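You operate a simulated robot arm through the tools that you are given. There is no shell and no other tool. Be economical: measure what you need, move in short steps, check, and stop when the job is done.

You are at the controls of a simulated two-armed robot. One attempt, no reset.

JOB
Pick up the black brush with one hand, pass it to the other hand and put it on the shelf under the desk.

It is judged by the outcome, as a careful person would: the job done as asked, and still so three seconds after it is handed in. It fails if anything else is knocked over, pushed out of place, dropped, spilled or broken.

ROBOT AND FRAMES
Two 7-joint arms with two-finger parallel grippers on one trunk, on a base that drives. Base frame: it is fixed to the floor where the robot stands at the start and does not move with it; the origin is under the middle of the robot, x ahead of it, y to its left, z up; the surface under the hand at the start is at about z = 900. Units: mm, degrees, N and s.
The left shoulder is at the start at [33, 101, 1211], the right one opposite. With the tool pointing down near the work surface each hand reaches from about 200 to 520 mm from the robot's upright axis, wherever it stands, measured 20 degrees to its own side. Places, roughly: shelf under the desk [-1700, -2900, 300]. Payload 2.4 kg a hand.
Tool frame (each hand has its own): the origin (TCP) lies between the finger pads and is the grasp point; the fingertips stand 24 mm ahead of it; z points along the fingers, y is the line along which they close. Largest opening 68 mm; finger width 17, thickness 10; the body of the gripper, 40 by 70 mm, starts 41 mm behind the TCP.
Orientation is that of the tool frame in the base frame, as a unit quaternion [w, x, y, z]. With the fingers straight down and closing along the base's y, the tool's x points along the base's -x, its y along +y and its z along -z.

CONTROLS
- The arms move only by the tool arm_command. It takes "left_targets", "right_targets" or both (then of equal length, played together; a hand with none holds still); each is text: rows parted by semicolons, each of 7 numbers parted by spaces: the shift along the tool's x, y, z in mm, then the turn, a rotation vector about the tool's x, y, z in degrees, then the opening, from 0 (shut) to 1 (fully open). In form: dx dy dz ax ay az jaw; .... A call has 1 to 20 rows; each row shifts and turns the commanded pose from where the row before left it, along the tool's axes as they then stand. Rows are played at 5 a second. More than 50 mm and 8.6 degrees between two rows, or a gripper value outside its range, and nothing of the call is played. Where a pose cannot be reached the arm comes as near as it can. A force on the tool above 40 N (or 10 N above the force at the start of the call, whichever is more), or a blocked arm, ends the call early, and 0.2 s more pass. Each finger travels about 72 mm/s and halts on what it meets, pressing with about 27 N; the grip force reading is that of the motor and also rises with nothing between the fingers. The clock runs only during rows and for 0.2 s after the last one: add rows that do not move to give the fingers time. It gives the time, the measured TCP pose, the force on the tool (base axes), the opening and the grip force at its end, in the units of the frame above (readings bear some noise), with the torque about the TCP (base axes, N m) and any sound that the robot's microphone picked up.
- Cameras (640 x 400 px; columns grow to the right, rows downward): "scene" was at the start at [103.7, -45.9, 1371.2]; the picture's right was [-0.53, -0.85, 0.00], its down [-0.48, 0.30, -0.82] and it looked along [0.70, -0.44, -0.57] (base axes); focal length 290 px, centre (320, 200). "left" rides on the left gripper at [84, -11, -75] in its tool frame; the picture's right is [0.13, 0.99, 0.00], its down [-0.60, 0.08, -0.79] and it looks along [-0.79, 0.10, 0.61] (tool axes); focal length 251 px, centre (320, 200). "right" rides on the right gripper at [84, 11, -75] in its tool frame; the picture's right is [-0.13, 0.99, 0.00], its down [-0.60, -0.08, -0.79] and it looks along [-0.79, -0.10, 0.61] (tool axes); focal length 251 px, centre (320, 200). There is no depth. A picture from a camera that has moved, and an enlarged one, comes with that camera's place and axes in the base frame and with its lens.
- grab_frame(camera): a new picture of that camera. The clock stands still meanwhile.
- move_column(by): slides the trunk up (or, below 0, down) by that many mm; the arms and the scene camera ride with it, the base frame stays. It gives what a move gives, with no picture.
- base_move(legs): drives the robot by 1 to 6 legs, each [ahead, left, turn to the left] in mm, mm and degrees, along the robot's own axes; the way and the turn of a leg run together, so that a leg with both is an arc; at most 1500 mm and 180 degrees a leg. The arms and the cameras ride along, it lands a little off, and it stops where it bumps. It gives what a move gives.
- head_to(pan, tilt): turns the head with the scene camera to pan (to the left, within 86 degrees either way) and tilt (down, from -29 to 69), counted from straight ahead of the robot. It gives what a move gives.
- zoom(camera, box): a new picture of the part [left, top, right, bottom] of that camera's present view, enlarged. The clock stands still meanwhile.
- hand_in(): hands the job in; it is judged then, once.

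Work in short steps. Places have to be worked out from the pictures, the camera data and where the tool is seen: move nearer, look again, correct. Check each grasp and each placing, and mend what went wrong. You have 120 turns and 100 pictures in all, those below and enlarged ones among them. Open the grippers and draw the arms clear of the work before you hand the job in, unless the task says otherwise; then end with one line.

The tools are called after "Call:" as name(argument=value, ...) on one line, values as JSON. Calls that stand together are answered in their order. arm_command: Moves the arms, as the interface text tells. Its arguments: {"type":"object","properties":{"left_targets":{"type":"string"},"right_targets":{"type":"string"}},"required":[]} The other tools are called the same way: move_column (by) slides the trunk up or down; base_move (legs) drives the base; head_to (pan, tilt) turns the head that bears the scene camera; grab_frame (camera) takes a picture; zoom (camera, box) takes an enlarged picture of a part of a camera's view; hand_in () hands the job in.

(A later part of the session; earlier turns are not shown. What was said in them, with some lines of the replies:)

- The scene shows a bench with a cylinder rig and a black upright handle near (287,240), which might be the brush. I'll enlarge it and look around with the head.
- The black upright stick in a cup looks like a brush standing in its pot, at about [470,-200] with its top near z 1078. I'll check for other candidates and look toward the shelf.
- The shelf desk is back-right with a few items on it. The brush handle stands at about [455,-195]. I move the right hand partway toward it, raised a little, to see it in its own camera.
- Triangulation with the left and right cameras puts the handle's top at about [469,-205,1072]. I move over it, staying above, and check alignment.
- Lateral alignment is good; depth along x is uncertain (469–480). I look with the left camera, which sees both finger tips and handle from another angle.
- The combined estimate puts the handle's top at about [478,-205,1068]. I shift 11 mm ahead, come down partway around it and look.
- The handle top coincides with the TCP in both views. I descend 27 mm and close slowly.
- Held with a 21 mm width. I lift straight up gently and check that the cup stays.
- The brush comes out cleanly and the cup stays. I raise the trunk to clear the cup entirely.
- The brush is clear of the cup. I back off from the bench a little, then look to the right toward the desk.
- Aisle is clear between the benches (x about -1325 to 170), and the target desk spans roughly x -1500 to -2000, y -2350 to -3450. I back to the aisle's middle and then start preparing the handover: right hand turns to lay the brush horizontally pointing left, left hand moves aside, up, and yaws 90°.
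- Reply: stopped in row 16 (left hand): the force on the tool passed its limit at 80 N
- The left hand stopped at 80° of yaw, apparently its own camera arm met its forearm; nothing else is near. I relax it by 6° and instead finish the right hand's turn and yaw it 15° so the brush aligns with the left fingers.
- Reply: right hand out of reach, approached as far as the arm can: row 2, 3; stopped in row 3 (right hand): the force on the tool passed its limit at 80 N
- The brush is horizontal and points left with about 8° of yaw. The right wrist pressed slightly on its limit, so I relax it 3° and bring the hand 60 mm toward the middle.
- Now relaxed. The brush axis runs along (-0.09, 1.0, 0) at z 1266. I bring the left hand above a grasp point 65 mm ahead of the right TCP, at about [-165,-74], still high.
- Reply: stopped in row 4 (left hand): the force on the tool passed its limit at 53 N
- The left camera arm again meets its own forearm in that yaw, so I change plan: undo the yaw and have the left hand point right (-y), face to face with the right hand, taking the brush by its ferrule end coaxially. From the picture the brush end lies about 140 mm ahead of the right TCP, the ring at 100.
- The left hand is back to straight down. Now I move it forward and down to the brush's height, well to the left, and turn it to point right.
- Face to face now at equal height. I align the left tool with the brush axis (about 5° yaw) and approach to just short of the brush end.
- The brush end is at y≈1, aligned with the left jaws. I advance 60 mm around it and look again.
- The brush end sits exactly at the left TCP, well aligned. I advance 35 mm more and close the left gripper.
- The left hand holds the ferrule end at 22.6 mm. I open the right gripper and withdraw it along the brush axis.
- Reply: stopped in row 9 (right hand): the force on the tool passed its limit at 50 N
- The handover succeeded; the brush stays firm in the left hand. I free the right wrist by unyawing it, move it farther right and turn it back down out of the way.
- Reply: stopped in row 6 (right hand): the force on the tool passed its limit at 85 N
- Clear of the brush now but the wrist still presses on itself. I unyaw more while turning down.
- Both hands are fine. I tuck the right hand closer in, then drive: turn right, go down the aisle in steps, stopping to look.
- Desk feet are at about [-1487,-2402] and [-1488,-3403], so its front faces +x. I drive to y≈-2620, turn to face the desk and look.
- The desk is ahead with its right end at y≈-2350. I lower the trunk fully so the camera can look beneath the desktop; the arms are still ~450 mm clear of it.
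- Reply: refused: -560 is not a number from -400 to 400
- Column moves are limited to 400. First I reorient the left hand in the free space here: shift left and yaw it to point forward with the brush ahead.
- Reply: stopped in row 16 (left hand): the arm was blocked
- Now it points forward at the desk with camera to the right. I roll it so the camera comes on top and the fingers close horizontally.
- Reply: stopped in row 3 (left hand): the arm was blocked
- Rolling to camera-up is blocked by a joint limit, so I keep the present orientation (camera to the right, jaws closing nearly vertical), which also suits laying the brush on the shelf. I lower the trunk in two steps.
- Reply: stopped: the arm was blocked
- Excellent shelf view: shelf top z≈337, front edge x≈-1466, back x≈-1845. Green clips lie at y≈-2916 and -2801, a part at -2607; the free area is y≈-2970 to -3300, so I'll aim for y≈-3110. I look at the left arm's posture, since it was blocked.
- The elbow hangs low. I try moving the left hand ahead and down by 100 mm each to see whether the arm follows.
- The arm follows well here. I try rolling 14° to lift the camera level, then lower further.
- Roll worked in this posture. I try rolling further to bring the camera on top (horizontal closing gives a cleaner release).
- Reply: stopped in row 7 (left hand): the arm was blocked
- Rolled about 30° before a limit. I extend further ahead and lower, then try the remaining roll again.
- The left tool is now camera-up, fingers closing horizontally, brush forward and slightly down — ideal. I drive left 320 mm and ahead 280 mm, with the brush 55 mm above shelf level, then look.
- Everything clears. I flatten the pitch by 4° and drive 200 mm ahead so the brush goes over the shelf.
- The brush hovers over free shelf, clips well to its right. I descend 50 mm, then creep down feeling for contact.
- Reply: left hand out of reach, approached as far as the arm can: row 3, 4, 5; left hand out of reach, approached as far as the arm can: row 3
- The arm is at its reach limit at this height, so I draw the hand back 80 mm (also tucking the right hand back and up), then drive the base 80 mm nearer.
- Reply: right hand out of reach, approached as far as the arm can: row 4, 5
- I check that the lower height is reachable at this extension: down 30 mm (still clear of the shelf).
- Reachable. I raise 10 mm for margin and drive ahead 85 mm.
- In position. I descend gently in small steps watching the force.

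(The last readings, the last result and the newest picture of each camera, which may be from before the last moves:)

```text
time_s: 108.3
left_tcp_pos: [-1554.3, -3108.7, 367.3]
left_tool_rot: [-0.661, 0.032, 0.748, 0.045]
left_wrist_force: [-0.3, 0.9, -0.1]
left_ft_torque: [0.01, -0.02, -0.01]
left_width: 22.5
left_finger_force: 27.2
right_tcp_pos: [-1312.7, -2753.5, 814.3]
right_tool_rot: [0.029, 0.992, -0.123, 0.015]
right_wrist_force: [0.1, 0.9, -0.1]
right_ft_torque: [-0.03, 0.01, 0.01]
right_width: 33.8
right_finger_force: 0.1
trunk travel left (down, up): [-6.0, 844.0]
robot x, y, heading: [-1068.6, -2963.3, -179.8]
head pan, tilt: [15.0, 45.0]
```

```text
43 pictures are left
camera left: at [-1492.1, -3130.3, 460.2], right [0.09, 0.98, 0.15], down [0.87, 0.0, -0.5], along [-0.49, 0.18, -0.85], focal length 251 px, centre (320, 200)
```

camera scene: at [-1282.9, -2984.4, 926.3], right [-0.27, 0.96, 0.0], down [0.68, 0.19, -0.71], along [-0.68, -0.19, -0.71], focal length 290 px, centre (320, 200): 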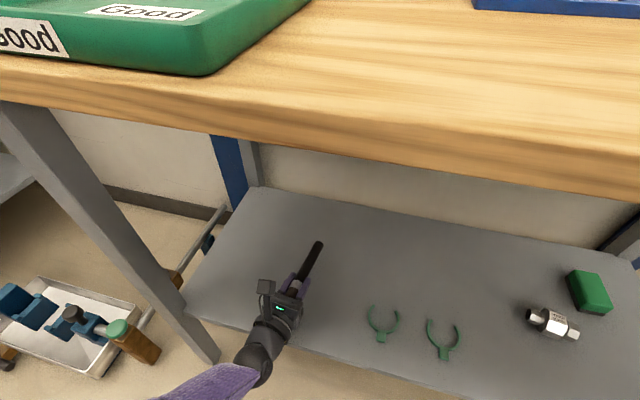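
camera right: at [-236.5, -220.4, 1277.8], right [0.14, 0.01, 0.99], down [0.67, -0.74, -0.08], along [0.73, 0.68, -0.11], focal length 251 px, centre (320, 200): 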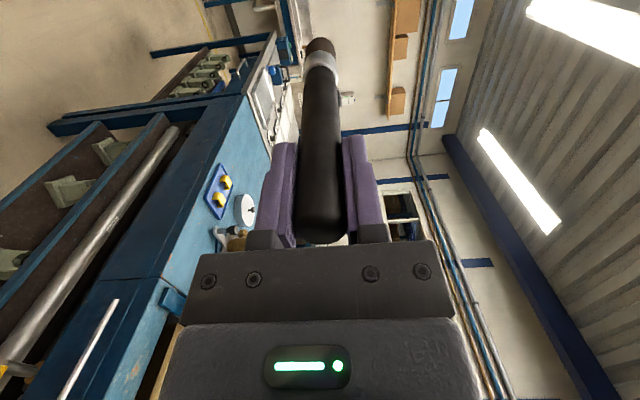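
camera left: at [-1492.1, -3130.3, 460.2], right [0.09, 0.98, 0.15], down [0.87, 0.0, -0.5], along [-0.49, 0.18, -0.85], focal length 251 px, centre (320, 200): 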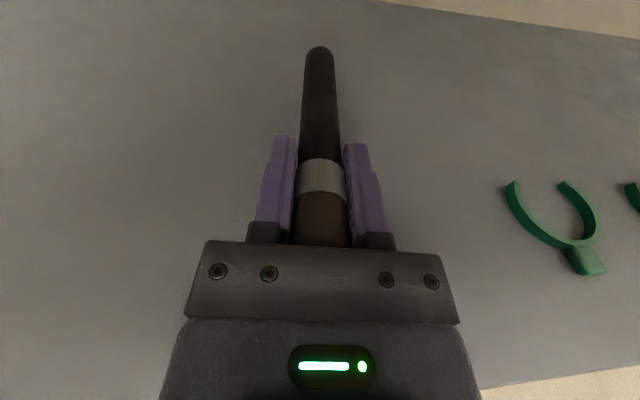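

No contact yet; continue creeping.

Call:
arm_command(left_targets="-2 0 0.24 0 0 0 0; 0 0 0 0 0 0 0; -2 0 0.24 0 0 0 0; 0 0 0 0 0 0 0; -2 0 0.24 0 0 0 0; 0 0 0 0 0 0 0")

Call:
arm_command(left_targets="-2 0 0.24 0 0 0 0; 0 0 0 0 0 0 0; -2 0 0.24 0 0 0 0; 0 0 0 0 0 0 0")

```text
time_s: 109.7
left_tcp_pos: [-1554.3, -3107.9, 361.0]
left_tool_rot: [-0.661, 0.032, 0.748, 0.045]
left_wrist_force: [-0.3, 1.5, -0.7]
left_ft_torque: [0.01, -0.01, 0.04]
left_width: 22.7
left_finger_force: 27.0
right_tcp_pos: [-1311.6, -2754.0, 815.4]
right_tool_rot: [0.029, 0.992, -0.123, 0.015]
right_wrist_force: [0.2, 0.2, -0.4]
right_ft_torque: [0.01, -0.02, -0.02]
right_width: 33.9
right_finger_force: 0.0
trunk travel left (down, up): [-6.0, 844.0]
robot x, y, heading: [-1069.0, -2961.6, -179.5]
head pan, tilt: [15.0, 45.0]
```

```text
time_s: 110.7
left_tcp_pos: [-1553.7, -3109.8, 358.8]
left_tool_rot: [-0.662, 0.033, 0.748, 0.045]
left_wrist_force: [0.3, -0.1, -0.5]
left_ft_torque: [0.0, -0.02, 0.0]
left_width: 22.6
left_finger_force: 26.8
right_tcp_pos: [-1312.6, -2753.6, 814.3]
right_tool_rot: [0.029, 0.992, -0.123, 0.015]
right_wrist_force: [0.0, -0.6, 0.0]
right_ft_torque: [-0.01, -0.03, -0.01]
right_width: 33.9
right_finger_force: 0.0
trunk travel left (down, up): [-6.0, 844.0]
robot x, y, heading: [-1065.4, -2962.3, -179.4]
head pan, tilt: [15.0, 45.0]
```

Still free; parallax on the clip suggests the shelf top is nearer z≈322. I continue 2 mm at a time.

Call:
arm_command(left_targets="-2 0 0.24 0 0 0 0; 0 0 0 0 0 0 0; -2 0 0.24 0 0 0 0; 0 0 0 0 0 0 0; -2 0 0.24 0 0 0 0; 0 0 0 0 0 0 0")

Call:
arm_command(left_targets="-2 0 0.24 0 0 0 0; 0 0 0 0 0 0 0; -2 0 0.24 0 0 0 0; 0 0 0 0 0 0 0")

Call:
zoom(camera="scene", box=[220, 210, 380, 310])

```text
time_s: 112.1
left_tcp_pos: [-1554.2, -3109.5, 356.4]
left_tool_rot: [-0.663, 0.032, 0.747, 0.044]
left_wrist_force: [-6.2, -3.5, 35.2]
left_ft_torque: [-0.85, -1.34, -0.3]
left_width: 22.8
left_finger_force: 27.0
right_tcp_pos: [-1309.2, -2753.7, 815.2]
right_tool_rot: [0.029, 0.992, -0.123, 0.014]
right_wrist_force: [-1.1, -0.2, 0.9]
right_ft_torque: [0.0, 0.01, 0.02]
right_width: 34.2
right_finger_force: 0.0
trunk travel left (down, up): [-6.0, 844.0]
robot x, y, heading: [-1067.4, -2959.3, -179.6]
head pan, tilt: [15.0, 45.0]
```

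```text
time_s: 112.7
left_tcp_pos: [-1552.0, -3108.7, 356.6]
left_tool_rot: [-0.665, 0.033, 0.745, 0.044]
left_wrist_force: [11.3, 2.3, 28.1]
left_ft_torque: [-0.52, -1.76, 0.31]
left_width: 22.7
left_finger_force: 27.6
left hand out of reach, approached as far as the arm can: row 1
right_tcp_pos: [-1309.2, -2753.5, 814.8]
right_tool_rot: [0.029, 0.992, -0.123, 0.014]
right_wrist_force: [0.0, -0.2, 0.7]
right_ft_torque: [-0.02, 0.05, -0.01]
right_width: 33.9
right_finger_force: 0.0
trunk travel left (down, up): [-6.0, 844.0]
robot x, y, heading: [-1065.2, -2962.7, -179.8]
head pan, tilt: [15.0, 45.0]
stopped in row 3 (left hand): the force on the tool passed its limit at 46 N (the readings are from after the stop); the commanded pose is now the measured one
```

```text
4.00 times, centred on (300, 260) of scene
camera zoom: at [-1281.3, -2983.8, 926.6], right [-0.27, 0.96, 0.0], down [0.68, 0.19, -0.71], along [-0.68, -0.19, -0.71], focal length 1160 px, centre (400, -40)
```

zoom: 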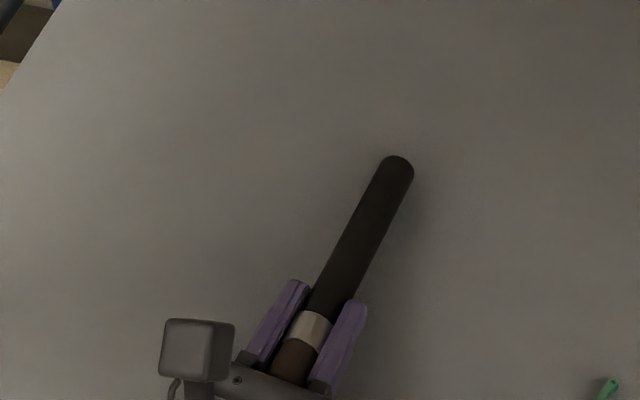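

Contact came 40–60 mm behind the TCP, so the gripper's underside or wrist is meeting the shelf while the brush nose is just about touching. I raise 4 mm and nose down 2° so the brush front rests lightly first.

Call:
arm_command(left_targets="4 0 -0.5 0 0 0 0; 0 0 0 0 -2 0 0; 0 0 0 0 0 0 0; 0 0 0 0 0 0 0")

Call:
grab_frame(camera="left")

```text
time_s: 113.7
left_tcp_pos: [-1554.4, -3108.3, 359.2]
left_tool_rot: [-0.649, 0.034, 0.759, 0.044]
left_wrist_force: [0.8, 0.1, 0.5]
left_ft_torque: [0.0, -0.04, 0.01]
left_width: 22.6
left_finger_force: 26.7
right_tcp_pos: [-1312.0, -2755.0, 814.4]
right_tool_rot: [0.028, 0.992, -0.124, 0.015]
right_wrist_force: [-0.7, 0.1, 0.4]
right_ft_torque: [0.01, 0.01, 0.0]
right_width: 33.7
right_finger_force: 0.0
trunk travel left (down, up): [-6.0, 844.0]
robot x, y, heading: [-1065.5, -2963.6, -179.3]
head pan, tilt: [15.0, 45.0]
```

```text
41 pictures are left
camera left: at [-1495.0, -3129.6, 452.8], right [0.09, 0.98, 0.15], down [0.88, 0.0, -0.47], along [-0.47, 0.17, -0.87], focal length 251 px, centre (320, 200)
```

left: 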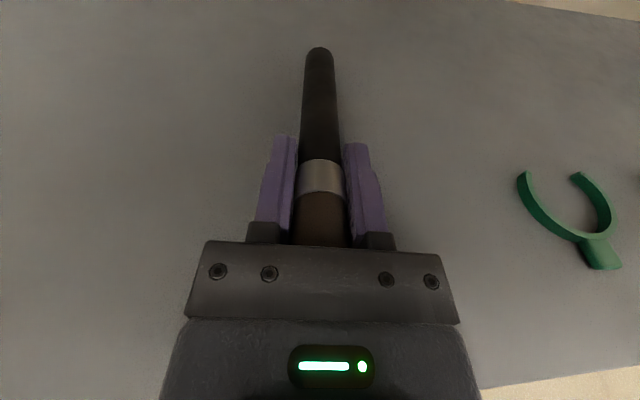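

No contact; I creep down 1 mm at a time.

Call:
arm_command(left_targets="-1 0 0.15 0 0 0 0; 0 0 0 0 0 0 0; -1 0 0.15 0 0 0 0; 0 0 0 0 0 0 0")

Call:
arm_command(left_targets="-1 0 0.15 0 0 0 0; 0 0 0 0 0 0 0")

Call:
arm_command(left_targets="-1 0 0.15 0 0 0 0; 0 0 0 0 0 0 0")

```text
time_s: 114.7
left_tcp_pos: [-1554.6, -3109.0, 357.1]
left_tool_rot: [-0.65, 0.033, 0.758, 0.044]
left_wrist_force: [0.7, 0.3, -0.2]
left_ft_torque: [-0.03, -0.01, -0.01]
left_width: 22.6
left_finger_force: 26.6
right_tcp_pos: [-1312.5, -2754.2, 815.8]
right_tool_rot: [0.029, 0.992, -0.124, 0.015]
right_wrist_force: [-0.4, 0.2, -0.6]
right_ft_torque: [0.03, 0.0, -0.01]
right_width: 34.0
right_finger_force: 0.0
trunk travel left (down, up): [-6.0, 844.0]
robot x, y, heading: [-1067.7, -2964.4, -179.7]
head pan, tilt: [15.0, 45.0]
```

```text
time_s: 115.3
left_tcp_pos: [-1554.3, -3109.3, 355.0]
left_tool_rot: [-0.65, 0.034, 0.758, 0.044]
left_wrist_force: [0.1, 0.9, -0.6]
left_ft_torque: [0.01, 0.02, -0.02]
left_width: 22.6
left_finger_force: 27.4
right_tcp_pos: [-1311.8, -2755.0, 815.6]
right_tool_rot: [0.029, 0.992, -0.125, 0.015]
right_wrist_force: [-0.2, 0.1, -0.3]
right_ft_torque: [-0.02, -0.01, -0.03]
right_width: 34.0
right_finger_force: 0.0
trunk travel left (down, up): [-6.0, 844.0]
robot x, y, heading: [-1066.5, -2961.6, -179.9]
head pan, tilt: [15.0, 45.0]
```

```text
time_s: 115.9
left_tcp_pos: [-1554.5, -3109.1, 355.2]
left_tool_rot: [-0.651, 0.033, 0.757, 0.043]
left_wrist_force: [0.5, -0.6, 1.7]
left_ft_torque: [-0.05, -0.09, -0.01]
left_width: 22.8
left_finger_force: 26.9
right_tcp_pos: [-1312.5, -2755.1, 815.0]
right_tool_rot: [0.029, 0.992, -0.124, 0.015]
right_wrist_force: [0.0, 0.7, 0.1]
right_ft_torque: [-0.04, 0.02, 0.02]
right_width: 33.9
right_finger_force: 0.0
trunk travel left (down, up): [-6.0, 844.0]
robot x, y, heading: [-1070.1, -2962.8, -179.3]
head pan, tilt: [15.0, 45.0]
```

A light touch at the gripper's rear with the brush nose essentially on the shelf (nose bottom ≈325). I open slowly so the brush settles.

Call:
arm_command(left_targets="0 0 0 0 0 0 0.32; 0 0 0 0 0 0 0.34; 0 0 0 0 0 0 0.36; 0 0 0 0 0 0 0.38; 0 0 0 0 0 0 0.4; 0 0 0 0 0 0 0.45; 0 0 0 0 0 0 0.5; 0 0 0 0 0 0 0.5")

Call:
grab_frame(camera="left")

Call:
zoom(camera="scene", box=[220, 210, 380, 310])

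```text
time_s: 117.7
left_tcp_pos: [-1554.8, -3108.2, 354.2]
left_tool_rot: [-0.65, 0.033, 0.758, 0.043]
left_wrist_force: [0.8, 1.0, 1.5]
left_ft_torque: [-0.03, -0.06, 0.03]
left_width: 33.9
left_finger_force: 0.0
right_tcp_pos: [-1312.2, -2753.1, 815.3]
right_tool_rot: [0.03, 0.992, -0.124, 0.015]
right_wrist_force: [0.5, -0.2, -0.3]
right_ft_torque: [-0.05, 0.0, 0.02]
right_width: 34.3
right_finger_force: 0.0
trunk travel left (down, up): [-6.0, 844.0]
robot x, y, heading: [-1068.7, -2963.8, -179.4]
head pan, tilt: [15.0, 45.0]
```

```text
40 pictures are left
camera left: at [-1494.7, -3129.5, 448.9], right [0.09, 0.98, 0.15], down [0.88, -0.01, -0.47], along [-0.47, 0.17, -0.87], focal length 251 px, centre (320, 200)
```

left: 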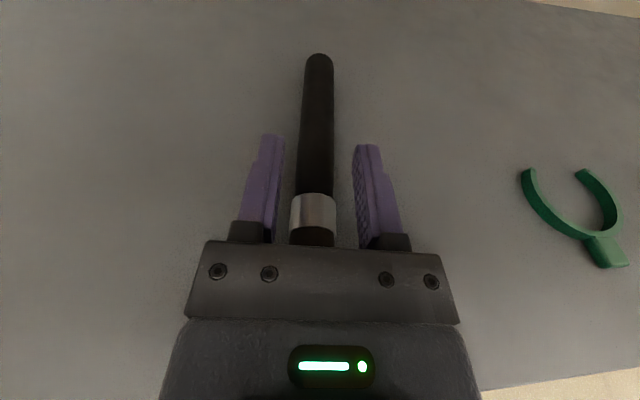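

```text
4.00 times, centred on (300, 260) of scene
camera zoom: at [-1283.1, -2984.3, 926.3], right [-0.27, 0.96, 0.0], down [0.68, 0.19, -0.71], along [-0.68, -0.19, -0.71], focal length 1160 px, centre (400, -40)
```

zoom: 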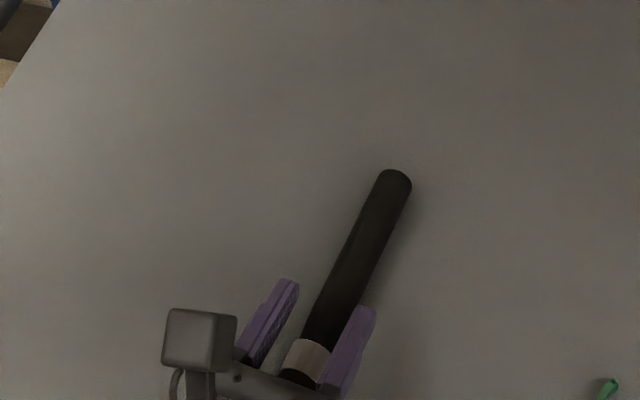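

The brush has settled on the shelf between the jaws. I open fully, rise straight up 50 mm and check.

Call:
arm_command(left_targets="0 0 0 0 0 0 0.8; 0 0 0 0 0 0 0.8; 5 0 -0.8 0 0 0 0.8; 10 0 -1.6 0 0 0 0.8; 10 0 -1.6 0 0 0 0.8; 12 0 -2 0 0 0 0.8; 12 0 -2 0 0 0 0.8; 0 0 0 0 0 0 0.8")

Call:
grab_frame(camera="left")

Call:
grab_frame(camera="scene")

```text
time_s: 119.5
left_tcp_pos: [-1552.9, -3110.3, 404.0]
left_tool_rot: [-0.65, 0.033, 0.758, 0.043]
left_wrist_force: [0.3, 0.0, 0.0]
left_ft_torque: [0.0, -0.02, 0.01]
left_width: 54.3
left_finger_force: 0.0
right_tcp_pos: [-1311.5, -2753.2, 814.9]
right_tool_rot: [0.03, 0.992, -0.123, 0.015]
right_wrist_force: [0.6, -0.4, 0.6]
right_ft_torque: [0.0, -0.02, -0.02]
right_width: 34.2
right_finger_force: 0.0
trunk travel left (down, up): [-6.0, 844.0]
robot x, y, heading: [-1067.6, -2964.2, -180.1]
head pan, tilt: [15.0, 45.0]
```

```text
38 pictures are left
camera left: at [-1493.9, -3130.6, 498.5], right [0.09, 0.98, 0.15], down [0.88, -0.01, -0.47], along [-0.47, 0.17, -0.87], focal length 251 px, centre (320, 200)
```

left: 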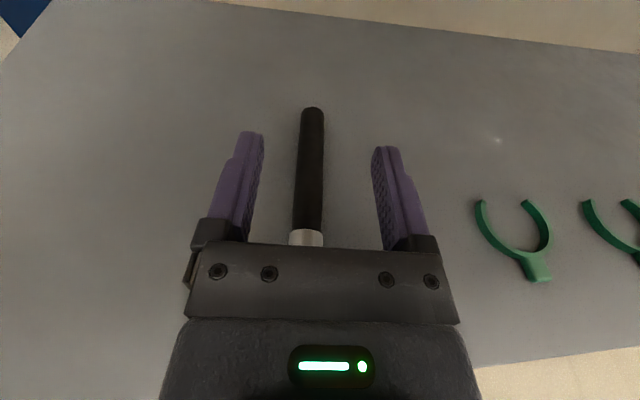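

```text
37 pictures are left
camera scene: at [-1283.2, -2984.4, 926.3], right [-0.27, 0.96, 0.0], down [0.68, 0.19, -0.71], along [-0.68, -0.19, -0.71], focal length 290 px, centre (320, 200)
```

scene: 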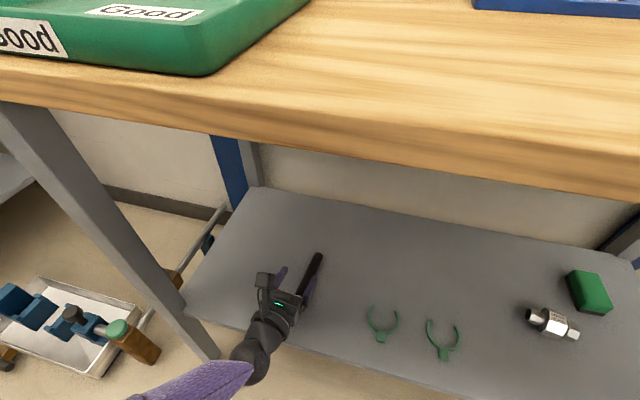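

Brush lies still on the shelf and the hand is above it. I back the robot straight out 450 mm and check the final state.

Call:
base_move(legs=[[-450, 0, 0]])

Call:
grab_frame(camera="scene")

Call:
zoom(camera="scene", box=[240, 60, 480, 210])

```text
time_s: 122.2
left_tcp_pos: [-1103.1, -3106.9, 404.7]
left_tool_rot: [-0.65, 0.033, 0.758, 0.044]
left_wrist_force: [-0.8, -0.1, -0.3]
left_ft_torque: [0.0, 0.01, 0.02]
left_width: 54.6
left_finger_force: 0.1
right_tcp_pos: [-864.4, -2750.5, 814.8]
right_tool_rot: [0.029, 0.992, -0.122, 0.015]
right_wrist_force: [0.5, 0.8, -0.9]
right_ft_torque: [0.0, -0.01, 0.0]
right_width: 34.1
right_finger_force: 0.1
trunk travel left (down, up): [-6.0, 844.0]
robot x, y, heading: [-623.2, -2958.6, -179.7]
head pan, tilt: [15.0, 45.0]
```

```text
36 pictures are left
camera scene: at [-834.5, -2981.1, 926.3], right [-0.27, 0.96, 0.0], down [0.68, 0.19, -0.71], along [-0.68, -0.19, -0.71], focal length 290 px, centre (320, 200)
```

scene: 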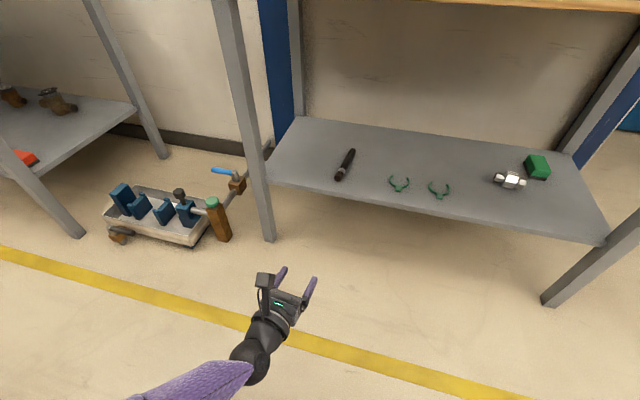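

```text
2.67 times, centred on (360, 135) of scene
camera zoom: at [-834.5, -2981.1, 926.3], right [-0.27, 0.96, 0.0], down [0.68, 0.19, -0.71], along [-0.68, -0.19, -0.71], focal length 773 px, centre (213, 373)
```

zoom: 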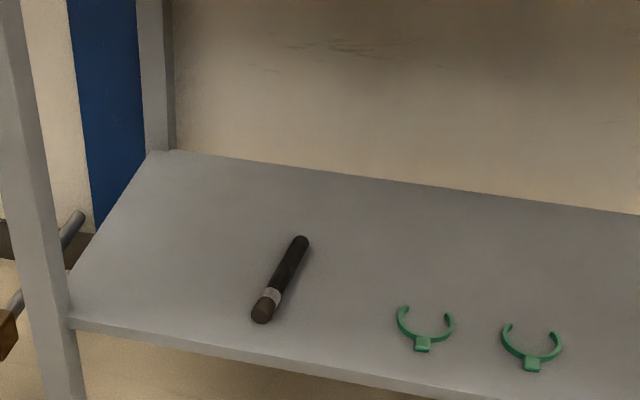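

The brush rests fully on the shelf, nothing else was disturbed, grippers are open and arms are clear. I hand in.

Call:
hand_in()

```text
The job is handed in.
```

The job is handed in: the right hand picked up the black brush and passed it to the left, which laid it on the shelf under the desk. In the last pictures nothing else on the shelf or desk had moved.
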